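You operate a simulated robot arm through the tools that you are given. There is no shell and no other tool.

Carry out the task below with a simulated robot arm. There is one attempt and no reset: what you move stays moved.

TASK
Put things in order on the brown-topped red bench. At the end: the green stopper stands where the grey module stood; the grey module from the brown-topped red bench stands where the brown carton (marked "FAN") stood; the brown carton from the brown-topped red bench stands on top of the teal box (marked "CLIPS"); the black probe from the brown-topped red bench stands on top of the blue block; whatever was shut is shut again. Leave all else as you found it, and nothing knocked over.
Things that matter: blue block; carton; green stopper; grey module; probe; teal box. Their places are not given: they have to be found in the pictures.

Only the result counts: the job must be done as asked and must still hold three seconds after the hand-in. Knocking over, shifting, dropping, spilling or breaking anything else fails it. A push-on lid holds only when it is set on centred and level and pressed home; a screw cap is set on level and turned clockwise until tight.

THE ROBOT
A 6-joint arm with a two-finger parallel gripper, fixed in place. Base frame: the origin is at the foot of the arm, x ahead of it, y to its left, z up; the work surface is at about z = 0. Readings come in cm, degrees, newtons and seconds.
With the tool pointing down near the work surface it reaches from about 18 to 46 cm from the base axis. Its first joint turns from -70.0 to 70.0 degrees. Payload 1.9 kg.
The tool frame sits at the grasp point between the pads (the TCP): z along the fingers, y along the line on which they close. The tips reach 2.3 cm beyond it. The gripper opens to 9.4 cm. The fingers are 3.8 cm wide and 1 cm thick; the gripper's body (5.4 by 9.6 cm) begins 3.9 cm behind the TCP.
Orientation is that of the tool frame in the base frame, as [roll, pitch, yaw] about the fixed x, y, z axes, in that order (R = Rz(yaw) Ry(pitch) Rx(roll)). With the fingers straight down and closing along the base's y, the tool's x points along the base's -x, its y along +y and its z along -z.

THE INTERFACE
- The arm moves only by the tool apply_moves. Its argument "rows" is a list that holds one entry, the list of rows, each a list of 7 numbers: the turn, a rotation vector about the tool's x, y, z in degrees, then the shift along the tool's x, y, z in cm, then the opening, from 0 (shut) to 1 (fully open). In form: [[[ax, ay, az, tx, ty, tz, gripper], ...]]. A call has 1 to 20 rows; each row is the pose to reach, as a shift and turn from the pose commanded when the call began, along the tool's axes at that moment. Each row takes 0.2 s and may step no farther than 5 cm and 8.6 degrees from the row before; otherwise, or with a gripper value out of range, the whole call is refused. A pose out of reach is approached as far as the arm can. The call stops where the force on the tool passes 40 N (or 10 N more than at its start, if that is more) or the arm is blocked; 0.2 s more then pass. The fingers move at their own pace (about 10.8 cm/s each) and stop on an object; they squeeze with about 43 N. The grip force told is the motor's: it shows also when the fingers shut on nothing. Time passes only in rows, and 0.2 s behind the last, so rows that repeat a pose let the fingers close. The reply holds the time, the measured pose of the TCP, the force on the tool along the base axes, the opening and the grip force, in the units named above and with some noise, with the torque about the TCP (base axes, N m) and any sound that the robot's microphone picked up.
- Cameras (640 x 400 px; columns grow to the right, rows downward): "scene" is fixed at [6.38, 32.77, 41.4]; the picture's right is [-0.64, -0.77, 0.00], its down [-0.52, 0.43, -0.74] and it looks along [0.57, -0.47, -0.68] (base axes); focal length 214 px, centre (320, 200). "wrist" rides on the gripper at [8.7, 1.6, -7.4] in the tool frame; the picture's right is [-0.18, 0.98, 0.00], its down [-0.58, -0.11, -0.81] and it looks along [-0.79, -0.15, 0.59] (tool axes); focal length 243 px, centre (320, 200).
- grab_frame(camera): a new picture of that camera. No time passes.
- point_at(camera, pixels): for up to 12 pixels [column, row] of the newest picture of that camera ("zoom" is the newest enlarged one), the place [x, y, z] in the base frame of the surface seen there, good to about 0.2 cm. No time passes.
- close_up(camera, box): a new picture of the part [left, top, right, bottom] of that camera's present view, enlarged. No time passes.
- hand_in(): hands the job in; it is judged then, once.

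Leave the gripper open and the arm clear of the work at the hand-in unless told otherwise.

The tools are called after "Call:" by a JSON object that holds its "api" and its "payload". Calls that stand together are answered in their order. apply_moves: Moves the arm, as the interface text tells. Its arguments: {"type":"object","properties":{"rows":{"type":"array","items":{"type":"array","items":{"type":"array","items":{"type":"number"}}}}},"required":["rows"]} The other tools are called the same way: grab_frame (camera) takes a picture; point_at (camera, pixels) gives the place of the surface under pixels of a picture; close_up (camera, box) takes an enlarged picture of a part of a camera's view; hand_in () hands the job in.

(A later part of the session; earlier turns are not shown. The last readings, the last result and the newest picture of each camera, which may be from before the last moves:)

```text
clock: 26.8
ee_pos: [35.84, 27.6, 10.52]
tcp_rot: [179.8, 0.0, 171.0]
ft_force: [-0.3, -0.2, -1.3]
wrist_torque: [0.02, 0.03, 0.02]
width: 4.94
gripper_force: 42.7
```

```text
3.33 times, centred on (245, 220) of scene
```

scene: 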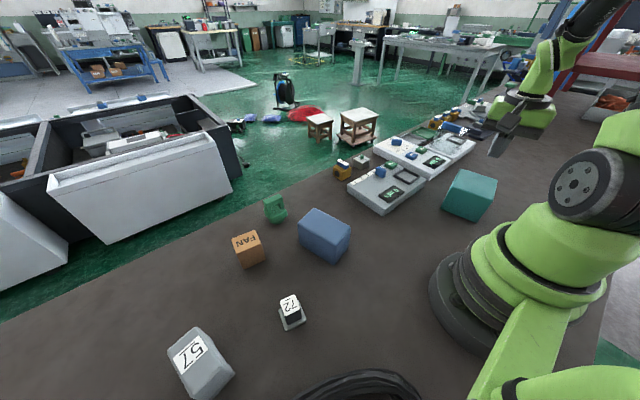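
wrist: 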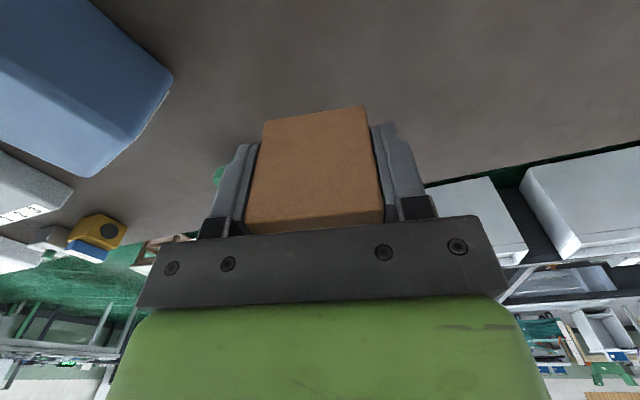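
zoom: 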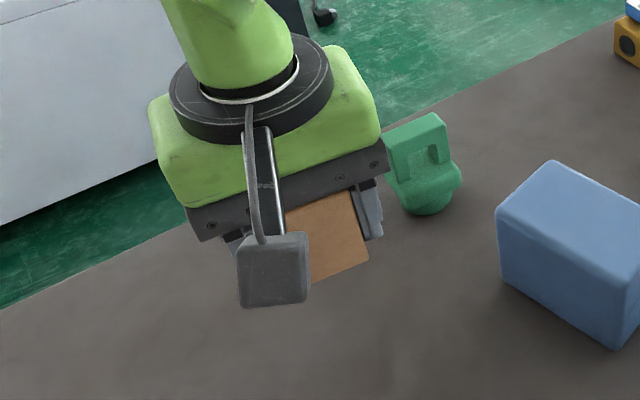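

The carton holds well during slow lifting. I carry it with gentle ramps (max about 2.2 cm per row) via (33,15,16.5) to (29,-5,18), turning gradually.

Call:
{"api": "apply_moves", "payload": {"rows": [[[0, 0, 0.42, 0.026, -0.363, -0.169, 0], [0, 0, 1.25, 0.078, -1.089, -0.507, 0], [0, 0, 2.5, 0.155, -2.177, -1.014, 0], [0, 0, 4.16, 0.258, -3.629, -1.69, 0], [0, 0, 6.24, 0.388, -5.443, -2.535, 0], [0, 0, 8.32, 0.517, -7.258, -3.38, 0], [0, 0, 10.5, 0.652, -9.163, -4.267, 0], [0, 0, 12.7, 0.788, -11.068, -5.155, 0], [0, 0, 14.8, 0.917, -12.882, -6.0, 0], [0, 0, 16.95, 1.002, -14.98, -6.154, 0], [0, 0, 19.2, 1.09, -17.178, -6.316, 0], [0, 0, 21.5, 1.179, -19.376, -6.478, 0], [0, 0, 23.8, 1.268, -21.573, -6.639, 0], [0, 0, 26.1, 1.356, -23.771, -6.801, 0], [0, 0, 28.4, 1.445, -25.969, -6.963, 0], [0, 0, 30.5, 1.526, -27.967, -7.11, 0], [0, 0, 32.3, 1.598, -29.765, -7.242, 0], [0, 0, 33.9, 1.659, -31.264, -7.352, 0], [0, 0, 35.1, 1.707, -32.462, -7.441, 0], [0, 0, 36, 1.74, -33.262, -7.5, 0]]]}}

Call:
{"api": "grab_frame", "payload": {"camera": "wrist"}}

Call:
{"api": "grab_frame", "payload": {"camera": "scene"}}

```text
clock: 31.0
ee_pos: [29.05, -5.0, 18.09]
tcp_rot: [180.0, 0.1, 135.0]
ft_force: [0.2, 0.1, -1.0]
wrist_torque: [-0.01, 0.01, 0.01]
width: 4.93
gripper_force: 43.2
```

```text
taken
```

wrist: 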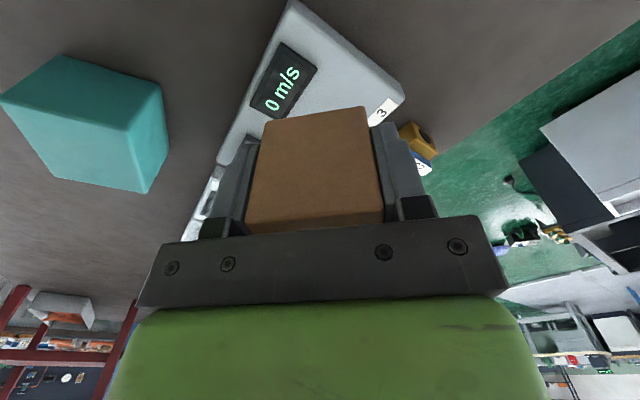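

```text
taken
```

scene: 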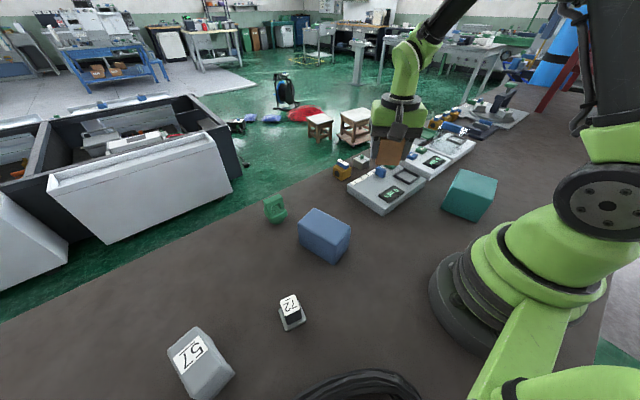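

Still held (width 4.93). I carry on gently to above the teal box centre (14.5,-24.1), TCP z≈17.

Call:
{"api": "apply_moves", "payload": {"rows": [[[0, 0, 0.49, -0.055, -0.396, 0.017, 0], [0, 0, 1.48, -0.164, -1.189, 0.05, 0], [0, 0, 2.95, -0.327, -2.378, 0.1, 0], [0, 0, 4.92, -0.546, -3.963, 0.167, 0], [0, 0, 7.38, -0.819, -5.945, 0.25, 0], [0, 0, 10.08, -1.119, -8.125, 0.342, 0], [0, 0, 12.78, -1.419, -10.305, 0.433, 0], [0, 0, 15.49, -1.719, -12.485, 0.525, 0], [0, 0, 18.19, -2.019, -14.664, 0.617, 0], [0, 0, 20.9, -2.319, -16.844, 0.708, 0], [0, 0, 23.35, -2.592, -18.826, 0.792, 0], [0, 0, 25.32, -2.81, -20.411, 0.858, 0], [0, 0, 26.92, -2.988, -21.699, 0.913, 0], [0, 0, 28.03, -3.11, -22.591, 0.95, 0], [0, 0, 28.76, -3.192, -23.186, 0.975, 0], [0, 0, 29.25, -3.247, -23.582, 0.992, 0], [0, 0, 29.5, -3.274, -23.78, 1, 0], [0, 0, 29.5, -3.274, -23.78, 1, 0]]]}}

Call:
{"api": "grab_frame", "payload": {"camera": "wrist"}}

Call:
{"api": "grab_frame", "payload": {"camera": "scene"}}

```text
clock: 34.8
ee_pos: [14.47, -24.11, 16.92]
tcp_rot: [179.8, -0.2, 105.4]
ft_force: [-0.1, -0.1, -1.1]
wrist_torque: [0.0, 0.0, 0.01]
width: 4.97
gripper_force: 42.9
```

```text
taken
```

wrist: 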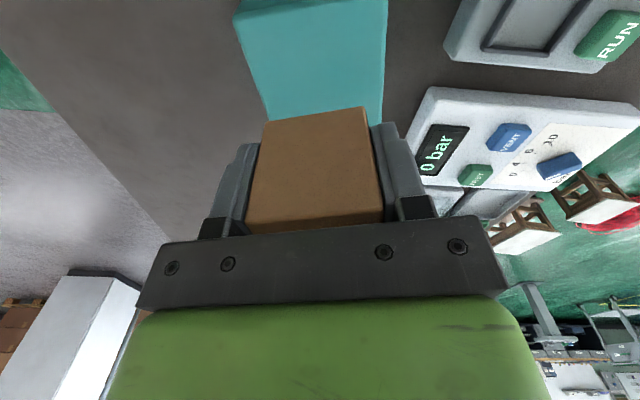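

```text
taken
```

scene: 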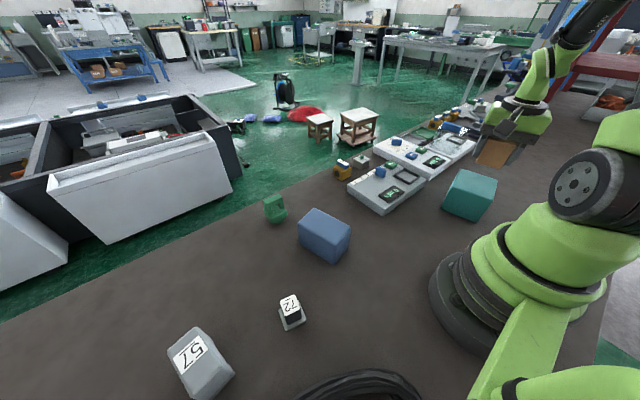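

Held above the box at (14.47,-24.11,16.9). I lower slowly by 5.6 cm to just above the teal top (carton bottom would be at about z≈8.3).

Call:
{"api": "apply_moves", "payload": {"rows": [[[0, 0, 0, 0, 0, 0.3, 0], [0, 0, 0, 0, 0, 0.8, 0], [0, 0, 0, 0, 0, 1.5, 0], [0, 0, 0, 0, 0, 2.3, 0], [0, 0, 0, 0, 0, 3.1, 0], [0, 0, 0, 0, 0, 3.9, 0], [0, 0, 0, 0, 0, 4.6, 0], [0, 0, 0, 0, 0, 5.1, 0], [0, 0, 0, 0, 0, 5.4, 0], [0, 0, 0, 0, 0, 5.6, 0], [0, 0, 0, 0, 0, 5.6, 0]]]}}

Call:
{"api": "grab_frame", "payload": {"camera": "wrist"}}

Call:
{"api": "close_up", "payload": {"camera": "scene", "box": [430, 100, 570, 230]}}

```text
clock: 37.2
ee_pos: [14.55, -24.14, 11.34]
tcp_rot: [180.0, -0.1, 105.4]
ft_force: [0.1, -1.0, -0.8]
wrist_torque: [-0.01, -0.03, 0.0]
width: 4.96
gripper_force: 43.1
```

```text
taken
```

wrist: 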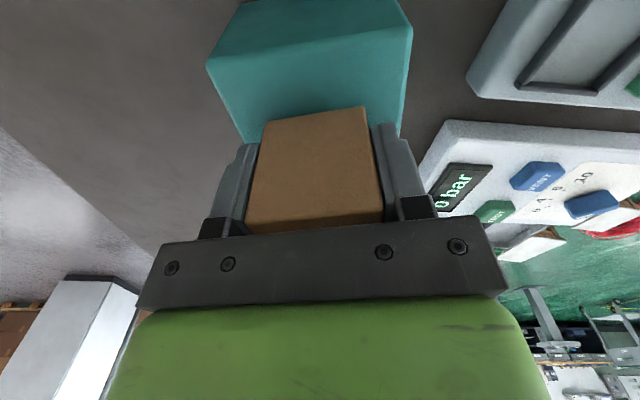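

```text
3.08 times, centred on (500, 165) of scene
```

zoom: 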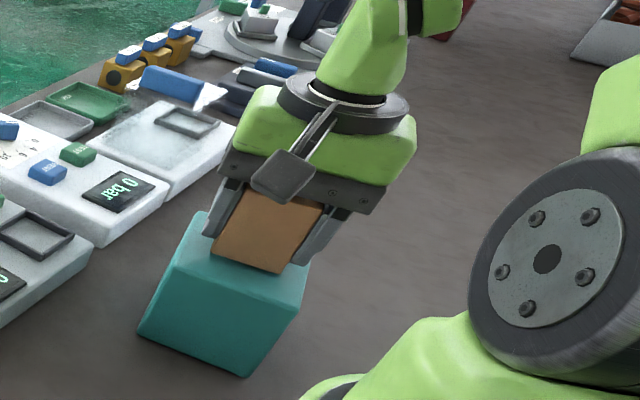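

The carton is just above the teal top and well centred. I lower in 0.1 cm steps to make contact and read the force.

Call:
{"api": "apply_moves", "payload": {"rows": [[[0, 0, 0, 0, 0, 0.1, 0], [0, 0, 0, 0, 0, 0.2, 0], [0, 0, 0, 0, 0, 0.3, 0], [0, 0, 0, 0, 0, 0.3, 0]]]}}

Call:
{"api": "close_up", "payload": {"camera": "scene", "box": [460, 130, 540, 200]}}

```text
clock: 38.2
ee_pos: [14.37, -24.19, 11.1]
tcp_rot: [179.8, -0.1, 105.5]
ft_force: [0.1, -0.3, -0.3]
wrist_torque: [0.02, 0.0, 0.03]
width: 4.97
gripper_force: 43.2
```

```text
5.71 times, centred on (500, 165) of scene
```

zoom: 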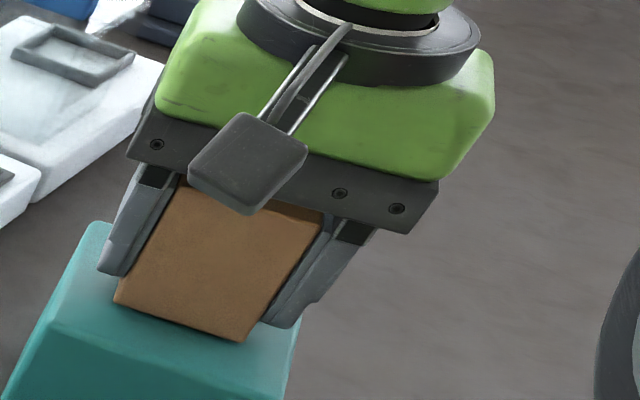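

Hardly any support yet. I lower another 0.2 cm in small steps.

Call:
{"api": "apply_moves", "payload": {"rows": [[[0, 0, 0, 0, 0, 0.05, 0], [0, 0, 0, 0, 0, 0.1, 0], [0, 0, 0, 0, 0, 0.15, 0], [0, 0, 0, 0, 0, 0.15, 0]]]}}

```text
clock: 39.2
ee_pos: [14.48, -24.05, 10.95]
tcp_rot: [179.8, 0.0, 105.5]
ft_force: [0.4, -0.2, 0.5]
wrist_torque: [-0.1, 0.06, 0.02]
width: 4.96
gripper_force: 42.4
```

Force turned slightly upward (+0.5 N) with some torque – first contact. I lower another 0.1 cm to be sure.

Call:
{"api": "apply_moves", "payload": {"rows": [[[0, 0, 0, 0, 0, 0.05, 0], [0, 0, 0, 0, 0, 0.1, 0], [0, 0, 0, 0, 0, 0.1, 0]]]}}

```text
clock: 40.0
ee_pos: [14.44, -24.16, 11.02]
tcp_rot: [179.9, -0.1, 105.4]
ft_force: [-1.9, 4.3, 21.8]
wrist_torque: [-0.14, 0.13, -0.05]
width: 4.94
gripper_force: 43.1
```

Solid contact (21.8 N). I ease up 0.08 cm and open the gripper gently, then rise straight up.

Call:
{"api": "apply_moves", "payload": {"rows": [[[0, 0, 0, 0, 0, -0.08, 0], [0, 0, 0, 0, 0, -0.08, 0.55], [0, 0, 0, 0, 0, -0.08, 0.65], [0, 0, 0, 0, 0, -0.08, 0.8], [0, 0, 0, 0, 0, -0.08, 0.8]]]}}

Call:
{"api": "grab_frame", "payload": {"camera": "wrist"}}

Call:
{"api": "close_up", "payload": {"camera": "scene", "box": [430, 120, 570, 230]}}

```text
clock: 41.2
ee_pos: [14.53, -24.26, 11.15]
tcp_rot: [180.0, 0.0, 105.5]
ft_force: [-0.1, -0.6, 0.3]
wrist_torque: [0.02, 0.01, 0.0]
width: 7.53
gripper_force: 0.1
```

```text
taken
```

wrist: 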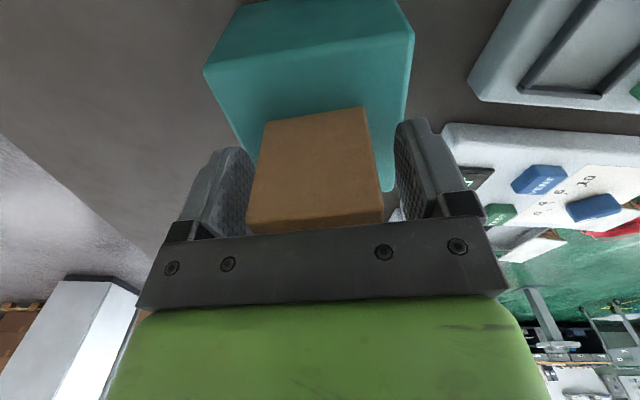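

```text
3.64 times, centred on (500, 175) of scene
```

zoom: 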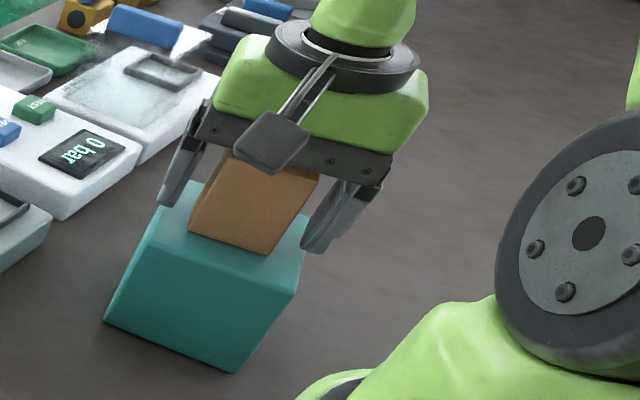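

Released; the carton stands on the teal box. I rise straight up 10 cm and check.

Call:
{"api": "apply_moves", "payload": {"rows": [[[0, 0, 0, 0, 0, -1, 0.8], [0, 0, 0, 0, 0, -3, 0.8], [0, 0, 0, 0, 0, -6, 0.8], [0, 0, 0, 0, 0, -10, 1], [0, 0, 0, 0, 0, -10, 1]]]}}

Call:
{"api": "close_up", "payload": {"camera": "scene", "box": [430, 100, 570, 230]}}

Call:
{"api": "grab_frame", "payload": {"camera": "wrist"}}

```text
clock: 42.4
ee_pos: [14.29, -24.07, 20.8]
tcp_rot: [179.9, -0.1, 105.5]
ft_force: [-0.3, 0.2, 0.3]
wrist_torque: [-0.02, -0.03, 0.0]
width: 9.38
gripper_force: 0.0
```

```text
3.08 times, centred on (500, 165) of scene
```

zoom: 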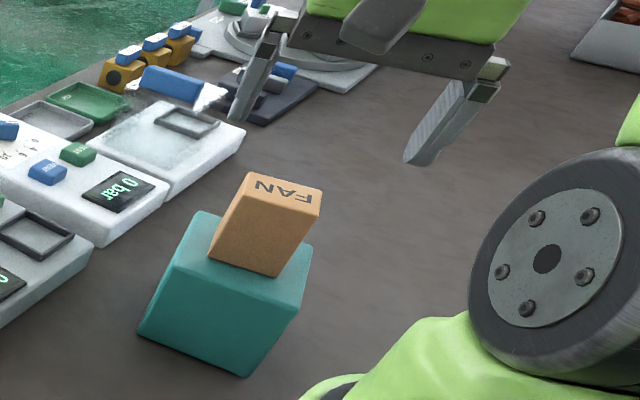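

```text
taken
```

wrist: 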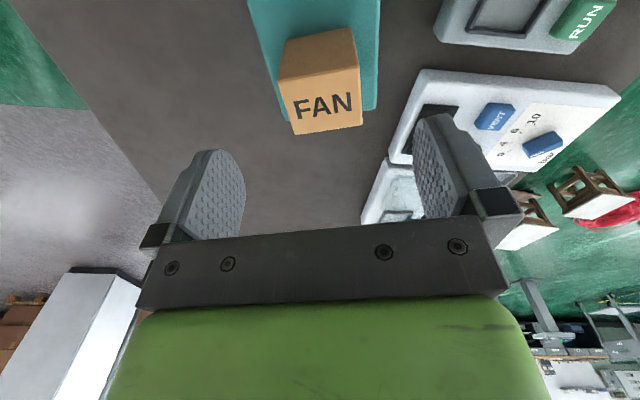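

The carton stands on the teal box. Next is the grey module. I move the open gripper high across to (20.5,37,16) near the module, turning so that the fingers close across the module's short side.

Call:
{"api": "apply_moves", "payload": {"rows": [[[0, 0, -5, 2.494, 3.078, -0.22, 1], [0, 0, -10, 4.988, 6.156, -0.44, 1], [0, 0, -15, 7.482, 9.235, -0.66, 1], [0, 0, -20, 9.976, 12.313, -0.88, 1], [0, 0, -25, 12.47, 15.391, -1.1, 1], [0, 0, -30, 15.832, 16.738, -1.1, 1], [0, 0, -35, 19.194, 18.086, -1.1, 1], [0, 0, -40, 22.557, 19.433, -1.1, 1], [0, 0, -45, 25.919, 20.781, -1.1, 1], [0, 0, -50, 29.281, 22.128, -1.1, 1], [0, 0, -55, 33.403, 22.233, -0.6, 1], [0, 0, -60, 37.524, 22.339, -0.1, 1], [0, 0, -65, 41.646, 22.444, 0.4, 1], [0, 0, -70, 45.767, 22.549, 0.9, 1], [0, 0, -75, 49.612, 22.405, 2.233, 1], [0, 0, -80, 53.457, 22.26, 3.567, 1], [0, 0, -85, 57.302, 22.116, 4.9, 1], [0, 0, -85, 57.302, 22.116, 4.9, 1]]]}}

Call:
{"api": "grab_frame", "payload": {"camera": "wrist"}}

Call:
{"api": "grab_frame", "payload": {"camera": "scene"}}

```text
clock: 46.2
ee_pos: [20.61, 37.06, 16.13]
tcp_rot: [-180.0, 0.0, -169.4]
ft_force: [0.3, -1.1, 0.0]
wrist_torque: [0.03, 0.01, -0.02]
width: 9.4
gripper_force: 0.1
```

```text
taken
```

wrist: 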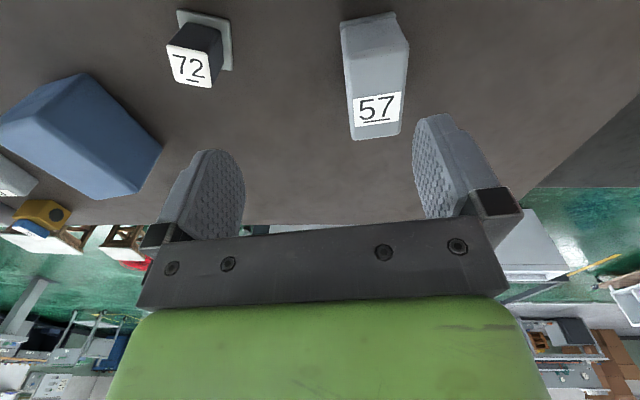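

```text
taken
```

scene: 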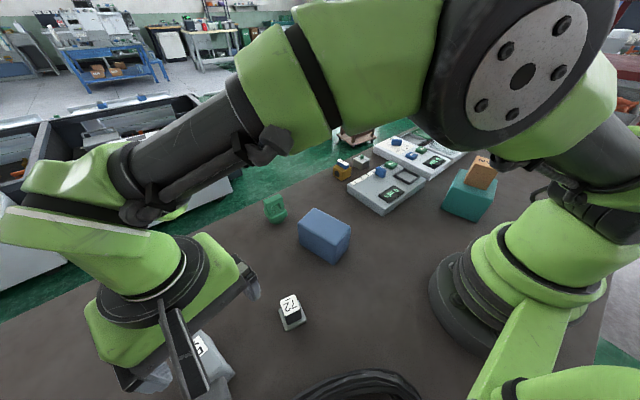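

The module shows in the wrist view at (375,75). I enlarge and measure it.

Call:
{"api": "close_up", "payload": {"camera": "wrist", "box": [300, 0, 460, 150]}}

Call:
{"api": "point_at", "payload": {"camera": "wrist", "pixels": [[344, 56], [407, 48], [399, 131], [352, 137], [376, 90], [343, 22], [395, 15], [372, 35], [375, 60], [375, 125], [500, 60], [560, 100]]}}

```text
2.67 times, centred on (380, 75) of wrist
```

zoom: 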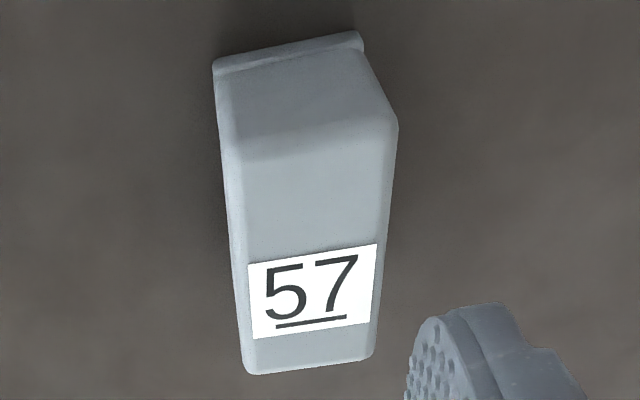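

```text
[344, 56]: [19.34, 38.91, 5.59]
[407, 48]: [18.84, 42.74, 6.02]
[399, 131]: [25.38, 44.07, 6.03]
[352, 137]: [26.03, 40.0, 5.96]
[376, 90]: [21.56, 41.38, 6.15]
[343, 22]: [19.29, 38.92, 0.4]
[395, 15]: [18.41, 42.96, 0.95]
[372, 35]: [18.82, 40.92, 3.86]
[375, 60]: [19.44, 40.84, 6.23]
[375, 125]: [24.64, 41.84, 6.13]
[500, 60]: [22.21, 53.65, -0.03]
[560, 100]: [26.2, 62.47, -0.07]
```

Averaged, the module's centre is (22.32,41.48), yaw ≈10.3°. I test the reach by moving over it at z≈12 (tips at 9.7, above its top 6.2).

Call:
{"api": "apply_moves", "payload": {"rows": [[[0, 0, 0, -0.87, 1.36, 1.3, 1], [0, 0, 0, -1.74, 2.72, 2.6, 1], [0, 0, 0, -2.606, 4.073, 4, 1], [0, 0, 0, -2.606, 4.073, 4, 1], [0, 0, 0, -2.606, 4.073, 4, 1]]]}}

Call:
{"api": "grab_frame", "payload": {"camera": "scene"}}

```text
clock: 47.4
ee_pos: [21.81, 40.82, 12.04]
tcp_rot: [-180.0, 0.0, -169.5]
ft_force: [-0.3, 0.0, 0.1]
wrist_torque: [0.01, 0.0, 0.01]
width: 9.41
gripper_force: 0.0
out of reach, approached as far as the arm can: row 3, 4, 5
```

```text
taken
```

scene: 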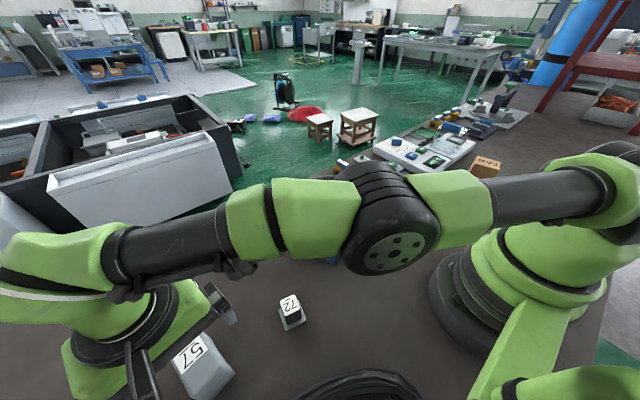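

Straight down the reach ends at r≈46.3 here, while the module lies at r=47.1. I tilt the tool 12° outward about the closing axis (so the pads stay parallel to the module's long faces) and move over the module's centre at z≈12.

Call:
{"api": "apply_moves", "payload": {"rows": [[[0, -4, 0, 0, 0, 0, 1], [0, -8, 0, -0.2, 0.2, 0, 1], [0, -12, 0, -0.4, 0.4, 0, 1], [0, -12, 0, -0.622, 0.556, 0, 1], [0, -12, 0, -0.622, 0.556, 0, 1], [0, -12, 0, -0.622, 0.556, 0, 1]]]}}

Call:
{"api": "grab_frame", "payload": {"camera": "wrist"}}

Call:
{"api": "grab_frame", "payload": {"camera": "scene"}}

```text
clock: 48.8
ee_pos: [22.35, 41.52, 12.1]
tcp_rot: [179.9, 12.2, -169.5]
ft_force: [-0.3, -0.6, -0.7]
wrist_torque: [0.0, -0.02, 0.01]
width: 9.41
gripper_force: 0.1
```

```text
taken
```

wrist: 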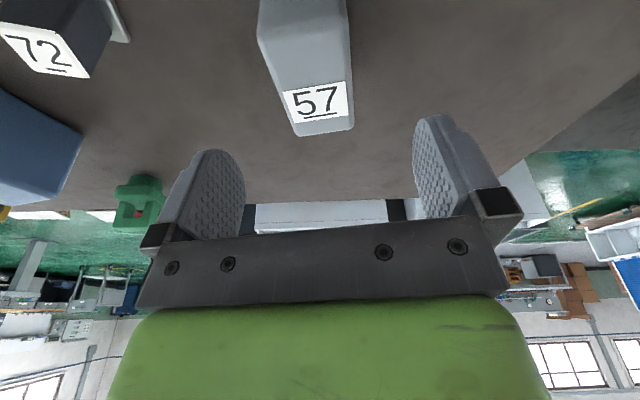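

```text
taken
```

scene: 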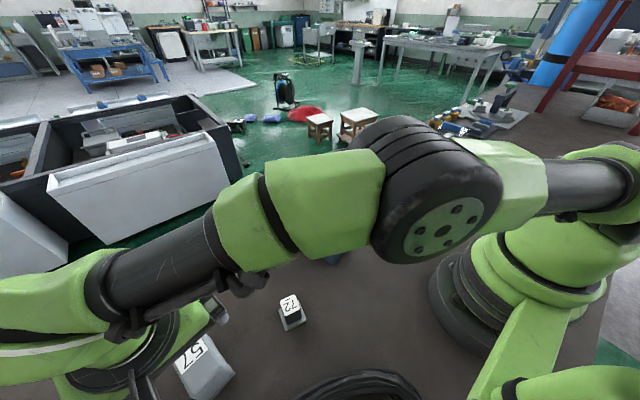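

The tilted pose (22.35,41.52,12.1) is reached with pitch 12.2°. Before descending I check where the cable coil lies near the camera side, and measure the module again in this view.

Call:
{"api": "point_at", "payload": {"camera": "scene", "pixels": [[330, 385], [300, 395], [370, 376], [400, 385], [350, 395], [250, 395]]}}

Call:
{"api": "point_at", "payload": {"camera": "wrist", "pixels": [[259, 38], [349, 30], [351, 128], [300, 133], [315, 100], [300, 50], [262, 10], [340, 60], [300, 110], [330, 20]]}}

```text
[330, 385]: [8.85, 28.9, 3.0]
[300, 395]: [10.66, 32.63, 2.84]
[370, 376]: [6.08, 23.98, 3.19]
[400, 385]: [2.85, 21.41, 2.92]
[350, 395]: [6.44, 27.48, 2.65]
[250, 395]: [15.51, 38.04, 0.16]
```

```text
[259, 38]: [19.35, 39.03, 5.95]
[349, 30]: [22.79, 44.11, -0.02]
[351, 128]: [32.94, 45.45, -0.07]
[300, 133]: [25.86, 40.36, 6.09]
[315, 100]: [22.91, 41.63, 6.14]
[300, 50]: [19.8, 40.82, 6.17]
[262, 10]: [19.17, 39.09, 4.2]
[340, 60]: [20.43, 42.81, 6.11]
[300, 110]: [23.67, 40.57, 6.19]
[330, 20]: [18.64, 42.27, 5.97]
```

Cables are at z≈3, well below the camera's path. I descend vertically 7.75 cm (in tool axes x +1.62, z +7.58) so the open fingers straddle the module at TCP z≈4.3.

Call:
{"api": "apply_moves", "payload": {"rows": [[[0, 0, 0, 0.42, 0, 1.956, 1], [0, 0, 0, 0.838, 0, 3.911, 1], [0, 0, 0, 1.258, 0, 5.867, 1], [0, 0, 0, 1.467, 0, 6.845, 1], [0, 0, 0, 1.624, 0, 7.578, 1], [0, 0, 0, 1.624, 0, 7.578, 1], [0, 0, 0, 1.624, 0, 7.578, 1]]]}}

Call:
{"api": "grab_frame", "payload": {"camera": "wrist"}}

Call:
{"api": "grab_frame", "payload": {"camera": "scene"}}

```text
clock: 50.4
ee_pos: [22.31, 41.42, 4.35]
tcp_rot: [179.9, 12.0, -169.5]
ft_force: [-0.3, 0.0, -0.2]
wrist_torque: [0.02, 0.01, 0.02]
width: 9.41
gripper_force: 0.1
```

```text
taken
```

wrist: 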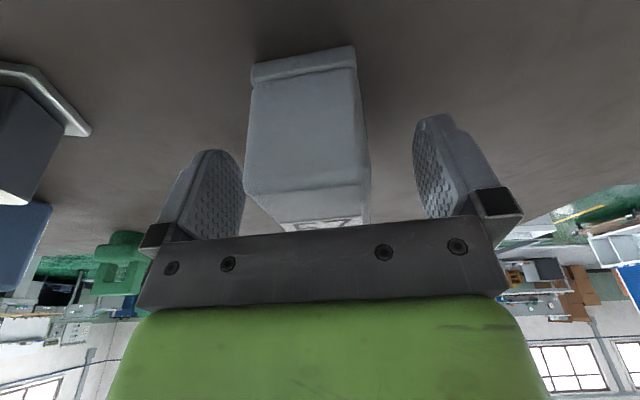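

```text
taken
```

scene: 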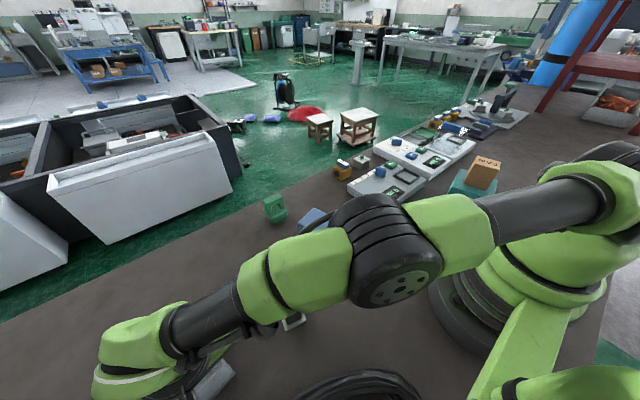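

The pose is right (22.31,41.42,4.35). Before closing I check how low the arm's elbow and forearm are over the blue block and the probe.

Call:
{"api": "point_at", "payload": {"camera": "scene", "pixels": [[395, 285], [360, 300], [290, 300], [240, 340], [200, 340], [312, 220], [292, 323], [150, 370], [340, 255]]}}

Call:
{"api": "close_up", "payload": {"camera": "scene", "box": [80, 260, 320, 400]}}

```text
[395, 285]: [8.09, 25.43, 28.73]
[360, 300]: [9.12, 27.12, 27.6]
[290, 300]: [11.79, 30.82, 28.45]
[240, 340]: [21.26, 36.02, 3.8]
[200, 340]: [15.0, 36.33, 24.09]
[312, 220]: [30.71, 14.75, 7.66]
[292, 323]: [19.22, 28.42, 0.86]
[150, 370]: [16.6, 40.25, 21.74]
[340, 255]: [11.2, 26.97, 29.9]
```

```text
2.67 times, centred on (200, 330) of scene
```

zoom: 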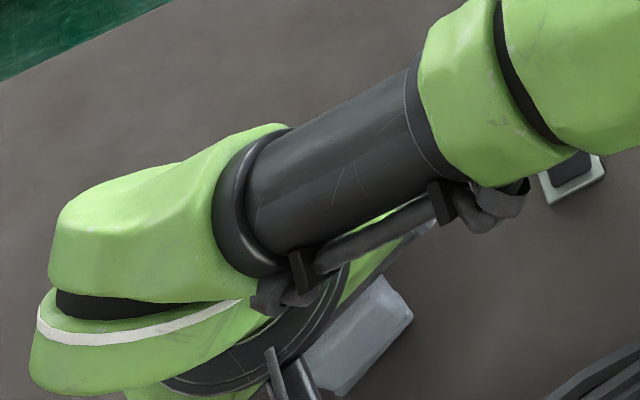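

The arm links are all above z≈21, clear of everything. I close the gripper on the module.

Call:
{"api": "apply_moves", "payload": {"rows": [[[0, 0, 0, 0, 0, 0, 0.6], [0, 0, 0, 0, 0, 0, 0.5], [0, 0, 0, 0, 0, 0, 0], [0, 0, 0, 0, 0, 0, 0], [0, 0, 0, 0, 0, 0, 0], [0, 0, 0, 0, 0, 0, 0]]]}}

Call:
{"api": "grab_frame", "payload": {"camera": "wrist"}}

```text
clock: 51.8
ee_pos: [22.33, 41.44, 4.32]
tcp_rot: [179.9, 12.1, -169.6]
ft_force: [0.2, 0.0, 1.0]
wrist_torque: [0.0, 0.04, 0.0]
width: 4.38
gripper_force: 42.9
```

```text
taken
```

wrist: 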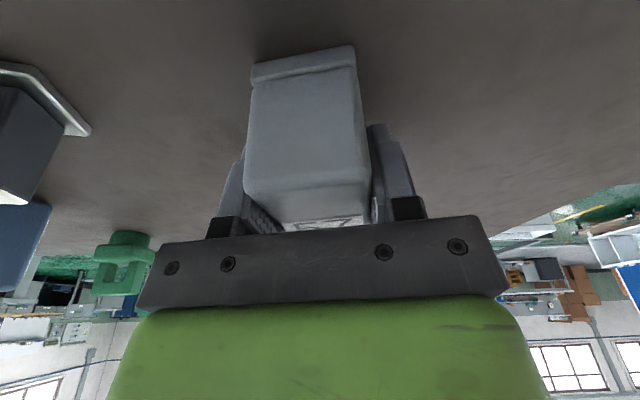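

Gripped (width 4.38). I lift slowly, first 1 cm in small steps.

Call:
{"api": "apply_moves", "payload": {"rows": [[[0, 0, 0, -0.021, 0, -0.098, 0], [0, 0, 0, -0.042, 0, -0.196, 0], [0, 0, 0, -0.063, 0, -0.293, 0], [0, 0, 0, -0.094, 0, -0.44, 0], [0, 0, 0, -0.126, 0, -0.587, 0], [0, 0, 0, -0.168, 0, -0.782, 0], [0, 0, 0, -0.21, 0, -0.978, 0], [0, 0, 0, -0.21, 0, -0.978, 0]]]}}

Call:
{"api": "grab_frame", "payload": {"camera": "wrist"}}

Call:
{"api": "close_up", "payload": {"camera": "scene", "box": [140, 300, 300, 400]}}

```text
clock: 53.6
ee_pos: [22.29, 41.53, 5.39]
tcp_rot: [-180.0, 12.0, -169.5]
ft_force: [0.3, -0.6, -0.8]
wrist_torque: [-0.01, 0.03, -0.01]
width: 4.36
gripper_force: 43.1
```

```text
taken
```

wrist: 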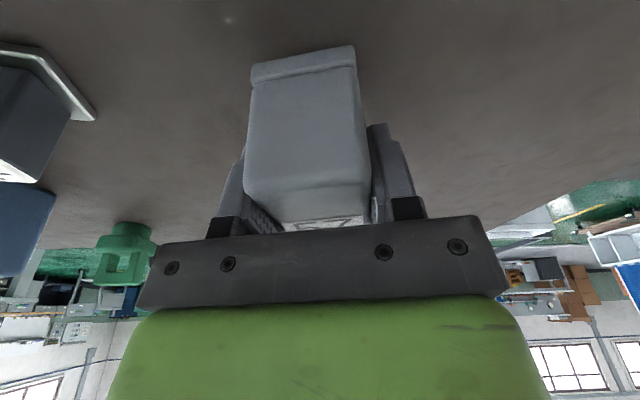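

```text
4.00 times, centred on (220, 350) of scene
```

zoom: 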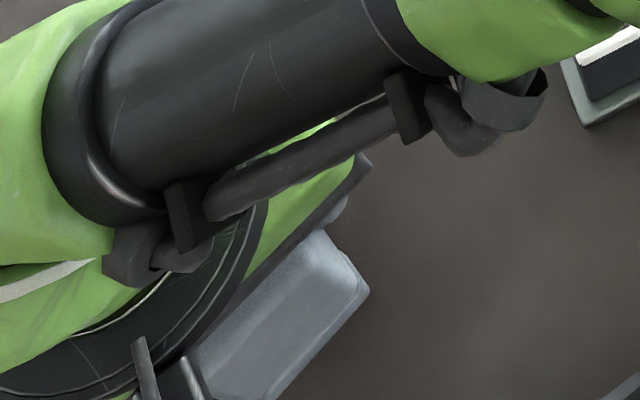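

The module is held and lifted about 1 cm. I lift it slowly 7.6 cm more.

Call:
{"api": "apply_moves", "payload": {"rows": [[[0, 0, 0, -0.042, 0, -0.196, 0], [0, 0, 0, -0.126, 0, -0.587, 0], [0, 0, 0, -0.252, 0, -1.173, 0], [0, 0, 0, -0.419, 0, -1.956, 0], [0, 0, 0, -0.629, 0, -2.933, 0], [0, 0, 0, -0.838, 0, -3.911, 0], [0, 0, 0, -1.048, 0, -4.889, 0], [0, 0, 0, -1.258, 0, -5.867, 0], [0, 0, 0, -1.425, 0, -6.649, 0], [0, 0, 0, -1.53, 0, -7.138, 0], [0, 0, 0, -1.593, 0, -7.431, 0], [0, 0, 0, -1.593, 0, -7.431, 0]]]}}

Call:
{"api": "grab_frame", "payload": {"camera": "wrist"}}

```text
clock: 56.2
ee_pos: [22.27, 41.56, 12.88]
tcp_rot: [179.9, 12.1, -169.5]
ft_force: [-0.3, -0.2, -1.1]
wrist_torque: [-0.01, -0.01, -0.04]
width: 4.4
gripper_force: 43.0
```

```text
taken
```

wrist: 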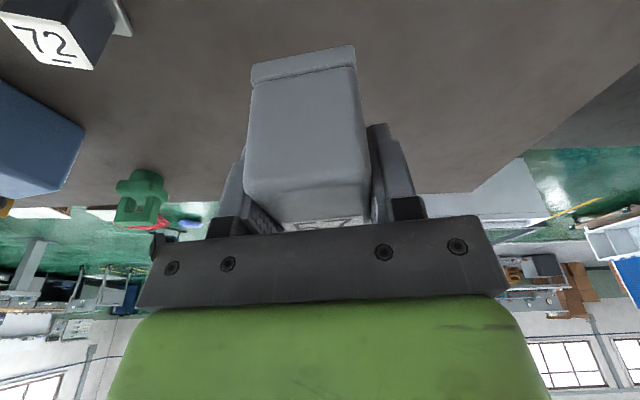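

Held securely. I carry the module gently, at constant height and attitude, to above the carton's former place (36.33,27.58).

Call:
{"api": "apply_moves", "payload": {"rows": [[[0, 0, 0, -0.167, -0.247, 0.036, 0], [0, 0, 0, -0.557, -0.822, 0.119, 0], [0, 0, 0, -1.224, -1.808, 0.262, 0], [0, 0, 0, -2.171, -3.206, 0.465, 0], [0, 0, 0, -3.34, -4.931, 0.716, 0], [0, 0, 0, -4.565, -6.74, 0.979, 0], [0, 0, 0, -5.789, -8.548, 1.241, 0], [0, 0, 0, -7.015, -10.358, 1.504, 0], [0, 0, 0, -8.183, -12.082, 1.754, 0], [0, 0, 0, -9.185, -13.562, 1.969, 0], [0, 0, 0, -9.965, -14.714, 2.136, 0], [0, 0, 0, -10.522, -15.535, 2.255, 0], [0, 0, 0, -10.855, -16.028, 2.327, 0], [0, 0, 0, -11, -16.242, 2.358, 0], [0, 0, 0, -11, -16.242, 2.358, 0]]]}}

Call:
{"api": "grab_frame", "payload": {"camera": "wrist"}}

Call:
{"api": "grab_frame", "payload": {"camera": "scene"}}

```text
clock: 59.4
ee_pos: [36.24, 27.64, 13.04]
tcp_rot: [179.9, 12.0, -169.5]
ft_force: [0.3, 0.2, -1.0]
wrist_torque: [0.02, 0.01, 0.03]
width: 4.35
gripper_force: 42.8
```

```text
taken
```

wrist: 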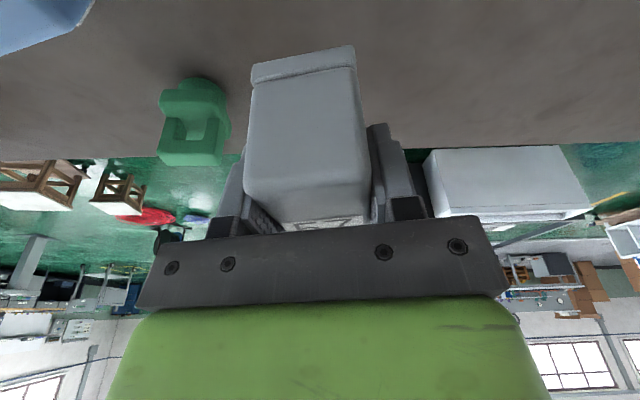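

```text
taken
```

scene: 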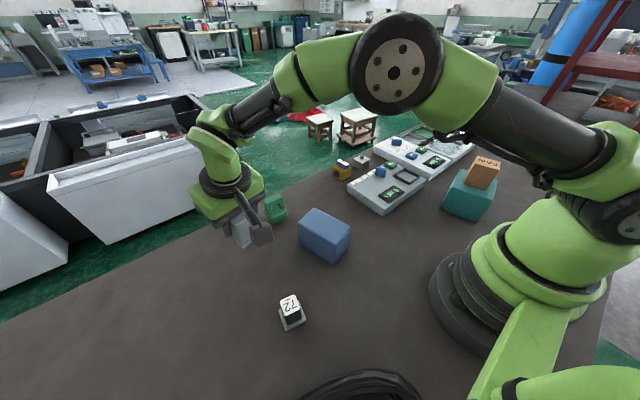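

I check where the held module actually is, by measuring its near end face in the wrist view around (300,80)-(305,200).

Call:
{"api": "point_at", "payload": {"camera": "wrist", "pixels": [[255, 72], [350, 55], [300, 72], [300, 110], [255, 130], [355, 110], [300, 180], [250, 185], [362, 180], [300, 210], [195, 145], [200, 100]]}}

Call:
{"api": "close_up", "payload": {"camera": "wrist", "box": [220, 30, 420, 240]}}

Call:
{"api": "close_up", "payload": {"camera": "scene", "box": [180, 160, 300, 270]}}

```text
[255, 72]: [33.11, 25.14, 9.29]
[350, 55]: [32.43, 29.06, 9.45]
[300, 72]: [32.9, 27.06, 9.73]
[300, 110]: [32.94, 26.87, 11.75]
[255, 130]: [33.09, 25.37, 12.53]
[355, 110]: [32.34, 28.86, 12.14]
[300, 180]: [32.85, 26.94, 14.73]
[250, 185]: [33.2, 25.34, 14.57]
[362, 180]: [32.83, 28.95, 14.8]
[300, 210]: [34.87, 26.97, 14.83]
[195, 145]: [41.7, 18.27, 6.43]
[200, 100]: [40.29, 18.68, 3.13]
```

```text
1.90 times, centred on (320, 135) of wrist
```

zoom: 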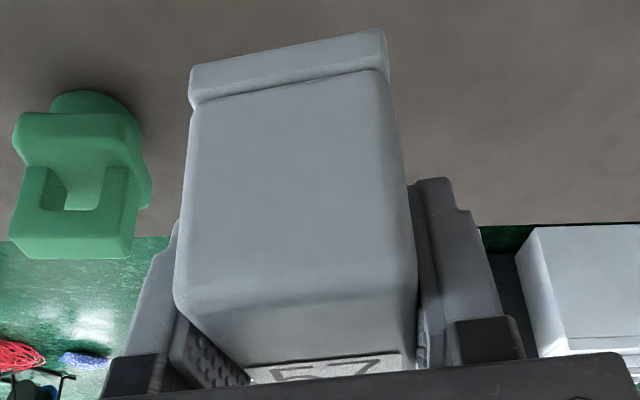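

```text
3.64 times, centred on (240, 215) of scene
```

zoom: 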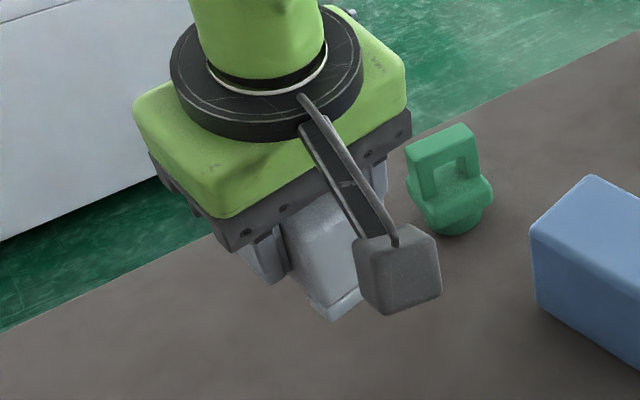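

The held module's centre works out at about (36.25,27.7), very close to the target. I make a small correction and lower it slowly 8.4 cm to just above the table.

Call:
{"api": "apply_moves", "payload": {"rows": [[[0, 0, 0, 0.03, -0.05, 0.196, 0], [0, 0, 0, 0.09, -0.109, 0.596, 0], [0, 0, 0, 0.212, -0.109, 1.182, 0], [0, 0, 0, 0.379, -0.109, 1.965, 0], [0, 0, 0, 0.589, -0.109, 2.942, 0], [0, 0, 0, 0.798, -0.109, 3.92, 0], [0, 0, 0, 1.008, -0.109, 4.898, 0], [0, 0, 0, 1.218, -0.109, 5.876, 0], [0, 0, 0, 1.406, -0.109, 6.756, 0], [0, 0, 0, 1.553, -0.109, 7.44, 0], [0, 0, 0, 1.658, -0.109, 7.929, 0], [0, 0, 0, 1.721, -0.109, 8.223, 0], [0, 0, 0, 1.721, -0.109, 8.223, 0]]]}}

Call:
{"api": "grab_frame", "payload": {"camera": "wrist"}}

Call:
{"api": "close_up", "payload": {"camera": "scene", "box": [180, 180, 320, 290]}}

```text
clock: 62.2
ee_pos: [36.39, 27.58, 4.56]
tcp_rot: [179.9, 12.0, -169.4]
ft_force: [0.5, 0.4, -1.6]
wrist_torque: [-0.04, 0.0, 0.0]
width: 4.36
gripper_force: 43.2
```

```text
taken
```

wrist: 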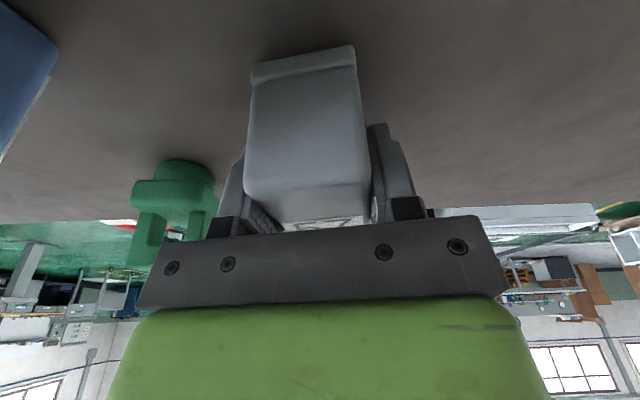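

```text
3.64 times, centred on (250, 235) of scene
```

zoom: 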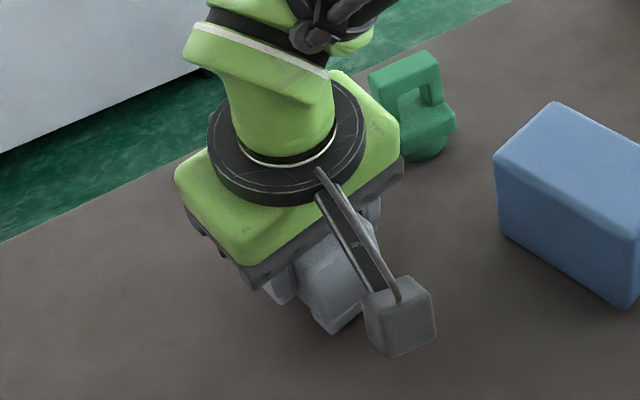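

The module is about 0.25 cm above the table. I lower in 0.05 cm steps toward contact.

Call:
{"api": "apply_moves", "payload": {"rows": [[[0, 0, 0, 0.01, 0, 0.049, 0], [0, 0, 0, 0.021, 0, 0.098, 0], [0, 0, 0, 0.031, 0, 0.147, 0], [0, 0, 0, 0.042, 0, 0.196, 0], [0, 0, 0, 0.042, 0, 0.196, 0]]]}}

```text
clock: 63.4
ee_pos: [36.43, 27.59, 4.2]
tcp_rot: [179.9, 11.9, -169.5]
ft_force: [1.1, 1.4, -1.8]
wrist_torque: [0.04, -0.03, 0.01]
width: 4.39
gripper_force: 42.6
```

No contact yet (force -1.8 N, still hanging). I continue with small steps.

Call:
{"api": "apply_moves", "payload": {"rows": [[[0, 0, 0, 0.01, 0, 0.049, 0], [0, 0, 0, 0.021, 0, 0.098, 0], [0, 0, 0, 0.021, 0, 0.098, 0]]]}}

```text
clock: 64.2
ee_pos: [36.39, 27.71, 4.25]
tcp_rot: [179.9, 12.2, -169.4]
ft_force: [-3.2, -2.9, 16.6]
wrist_torque: [-0.43, 0.59, 0.05]
width: 4.38
gripper_force: 42.6
```

Contact (16.6 N), slightly on the near corner first. I ease up a hair and open the fingers gently so it settles flat.

Call:
{"api": "apply_moves", "payload": {"rows": [[[0, 0, 0, -0.01, 0, -0.05, 0], [0, 0, 0, -0.01, 0, -0.05, 0.48], [0, 0, 0, -0.01, 0, -0.05, 0.55], [0, 0, 0, -0.01, 0, -0.05, 0.7], [0, 0, 0, -0.01, 0, -0.05, 0.9], [0, 0, 0, -0.01, 0, -0.05, 0.9]]]}}

Call:
{"api": "grab_frame", "payload": {"camera": "wrist"}}

```text
clock: 65.6
ee_pos: [36.43, 27.55, 4.29]
tcp_rot: [179.9, 12.2, -169.5]
ft_force: [0.6, -0.5, -0.4]
wrist_torque: [-0.01, 0.01, 0.04]
width: 8.46
gripper_force: 0.1
```

```text
taken
```

wrist: 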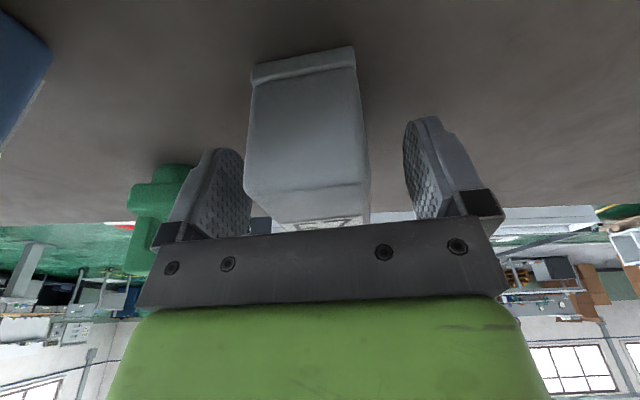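

Released and standing. I rise vertically about 11 cm, keeping the attitude, and check the module.

Call:
{"api": "apply_moves", "payload": {"rows": [[[0, 0, 0, -0.21, 0, -0.978, 0.9], [0, 0, 0, -0.63, 0, -2.933, 0.9], [0, 0, 0, -1.258, 0, -5.867, 0.9], [0, 0, 0, -1.886, 0, -8.8, 0.9], [0, 0, 0, -2.306, 0, -10.756, 1], [0, 0, 0, -2.306, 0, -10.756, 1]]]}}

Call:
{"api": "grab_frame", "payload": {"camera": "wrist"}}

Call:
{"api": "close_up", "payload": {"camera": "scene", "box": [180, 180, 340, 290]}}

```text
clock: 67.0
ee_pos: [36.33, 27.56, 15.26]
tcp_rot: [179.9, 12.0, -169.5]
ft_force: [-0.2, 0.1, 0.3]
wrist_torque: [0.01, -0.02, -0.03]
width: 9.42
gripper_force: 0.0
```

```text
taken
```

wrist: 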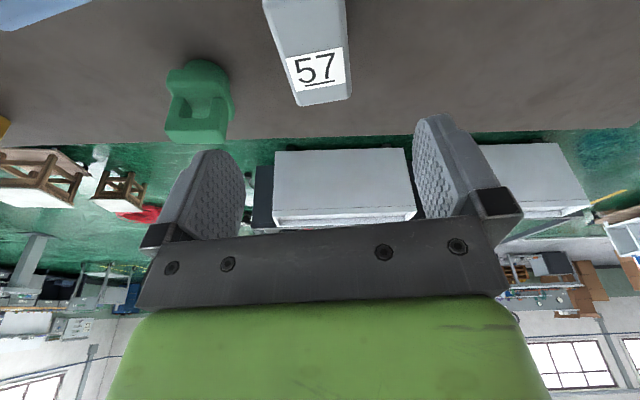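

```text
3.64 times, centred on (260, 235) of scene
```

zoom: 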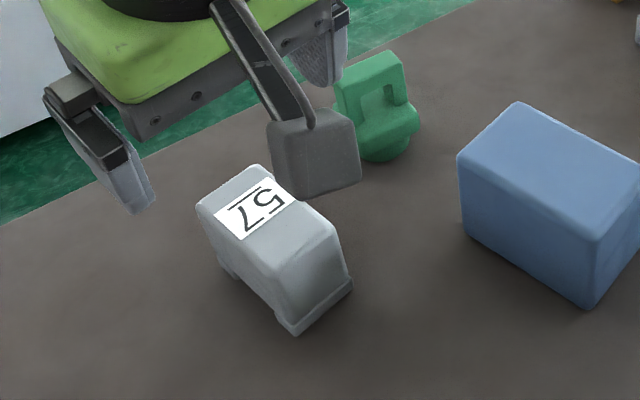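

The module stands upright at the carton's former place. Next is the stopper. I move toward it (TCP ≈ (36,17.6,16)) and turn by -14.5° about the vertical so the fingers line up with its handle, then measure it.

Call:
{"api": "apply_moves", "payload": {"rows": [[[0.76, 0, 3.545, 0.489, -2.433, -0.294, 1], [1.52, 0, 7.09, 0.978, -4.865, -0.588, 1], [2.28, 0, 10.635, 1.467, -7.298, -0.882, 1], [3.04, 0, 14.18, 1.956, -9.73, -1.176, 1], [3.04, 0, 14.18, 1.956, -9.73, -1.176, 1]]]}}

Call:
{"api": "grab_frame", "payload": {"camera": "wrist"}}

Call:
{"api": "close_up", "payload": {"camera": "wrist", "box": [240, 20, 400, 150]}}

Call:
{"api": "close_up", "payload": {"camera": "scene", "box": [215, 200, 295, 280]}}

```text
clock: 68.2
ee_pos: [36.08, 17.59, 15.96]
tcp_rot: [179.9, 12.0, 176.1]
ft_force: [-0.9, -0.3, 0.9]
wrist_torque: [0.01, -0.05, 0.0]
width: 9.42
gripper_force: 0.0
```

```text
taken
```

wrist: 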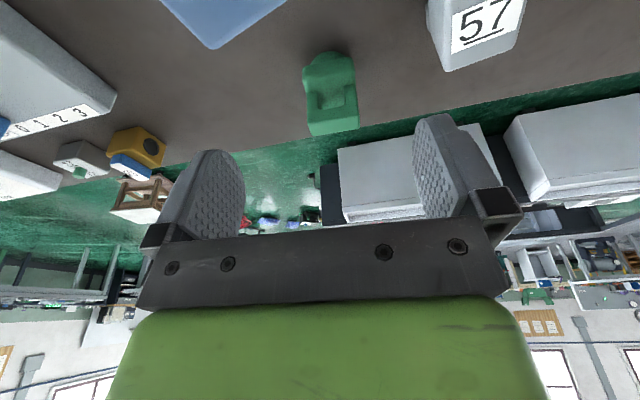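

```text
3.08 times, centred on (320, 85) of wrist
```

zoom: 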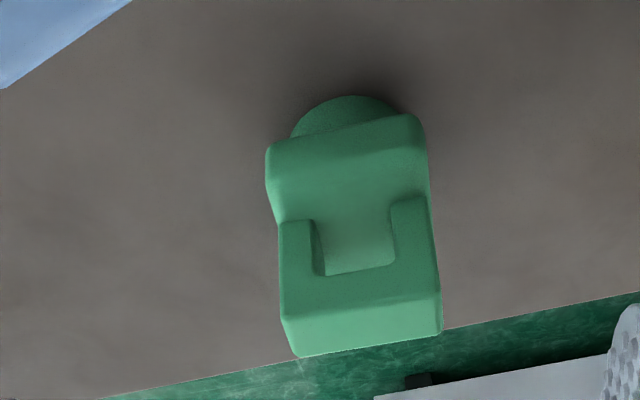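

```text
5.00 times, centred on (255, 240) of scene
```

zoom: 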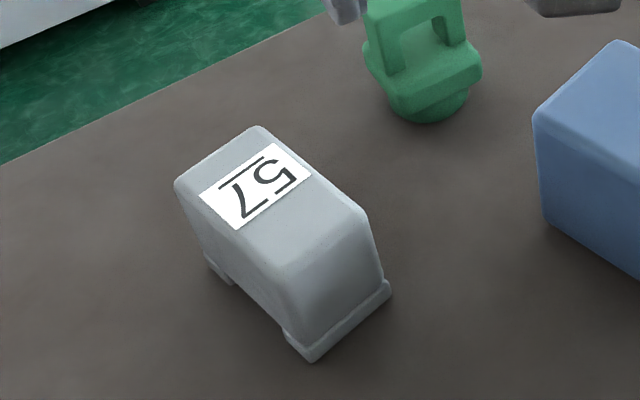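

The stopper shows at (330,95). I measure its handle and flange corners in the wrist picture and the module's corners in the newest zoom.

Call:
{"api": "point_at", "payload": {"camera": "wrist", "pixels": [[310, 124.6], [357.5, 117], [357.5, 127], [314, 133], [304.5, 70], [351.5, 60], [306, 88], [354.5, 82], [329.7, 53], [335, 125], [312, 105], [352, 100]]}}

Call:
{"api": "point_at", "payload": {"camera": "zoom", "pixels": [[180, 187], [257, 131], [362, 215], [290, 270], [240, 200], [305, 345], [385, 285], [215, 265]]}}

```text
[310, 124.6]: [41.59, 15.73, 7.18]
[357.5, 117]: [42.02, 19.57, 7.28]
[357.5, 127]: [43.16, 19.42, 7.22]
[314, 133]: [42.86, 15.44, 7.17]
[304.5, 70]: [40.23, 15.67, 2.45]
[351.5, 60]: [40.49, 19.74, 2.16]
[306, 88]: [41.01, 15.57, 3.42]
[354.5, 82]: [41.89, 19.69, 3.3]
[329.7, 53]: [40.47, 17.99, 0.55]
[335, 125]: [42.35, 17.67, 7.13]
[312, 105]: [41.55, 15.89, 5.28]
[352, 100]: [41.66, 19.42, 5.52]
```

```text
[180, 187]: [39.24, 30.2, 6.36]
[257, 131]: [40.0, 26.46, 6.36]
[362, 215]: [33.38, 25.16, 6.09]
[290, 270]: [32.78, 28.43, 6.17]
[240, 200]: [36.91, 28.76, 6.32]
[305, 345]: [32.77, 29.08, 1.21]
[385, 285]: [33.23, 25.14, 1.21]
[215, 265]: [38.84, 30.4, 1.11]
```

Module centre now reads (36.3,27.7) – good. The stopper's centre is (42.42,17.54), yaw ≈ -4.5°, handle top z≈7.25. I move above it at z≈12 (tips at 9.3, clear) first.

Call:
{"api": "apply_moves", "payload": {"rows": [[[0.04, 0, 0.2, -1.804, 0.125, 1.74, 1], [0.08, 0, 0.4, -3.608, 0.25, 3.479, 1], [0.13, 0, 0.59, -5.412, 0.375, 5.219, 1], [0.13, 0, 0.59, -5.412, 0.375, 5.219, 1], [0.13, 0, 0.59, -5.412, 0.375, 5.219, 1]]]}}

Call:
{"api": "grab_frame", "payload": {"camera": "wrist"}}

Call:
{"api": "close_up", "payload": {"camera": "scene", "box": [200, 120, 360, 250]}}

```text
clock: 69.4
ee_pos: [42.39, 17.56, 11.79]
tcp_rot: [180.0, 12.0, 175.4]
ft_force: [0.5, -0.8, 0.9]
wrist_torque: [0.02, -0.02, 0.0]
width: 9.39
gripper_force: 0.1
```

```text
taken
```

wrist: 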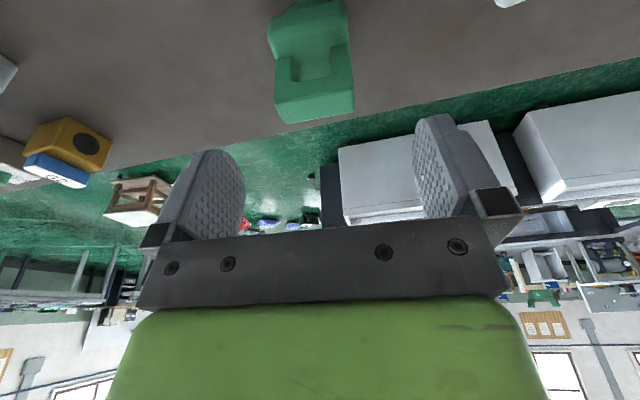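

```text
3.08 times, centred on (280, 185) of scene
```

zoom: 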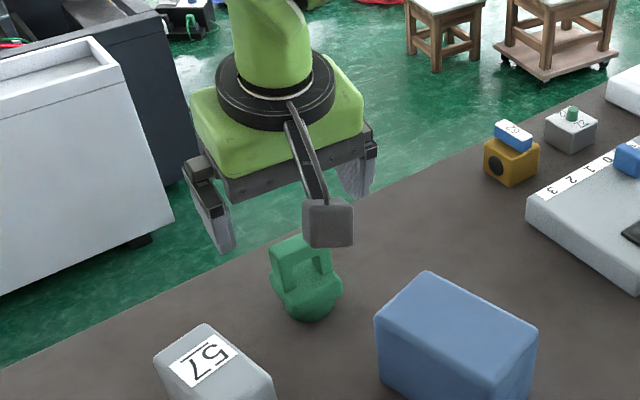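

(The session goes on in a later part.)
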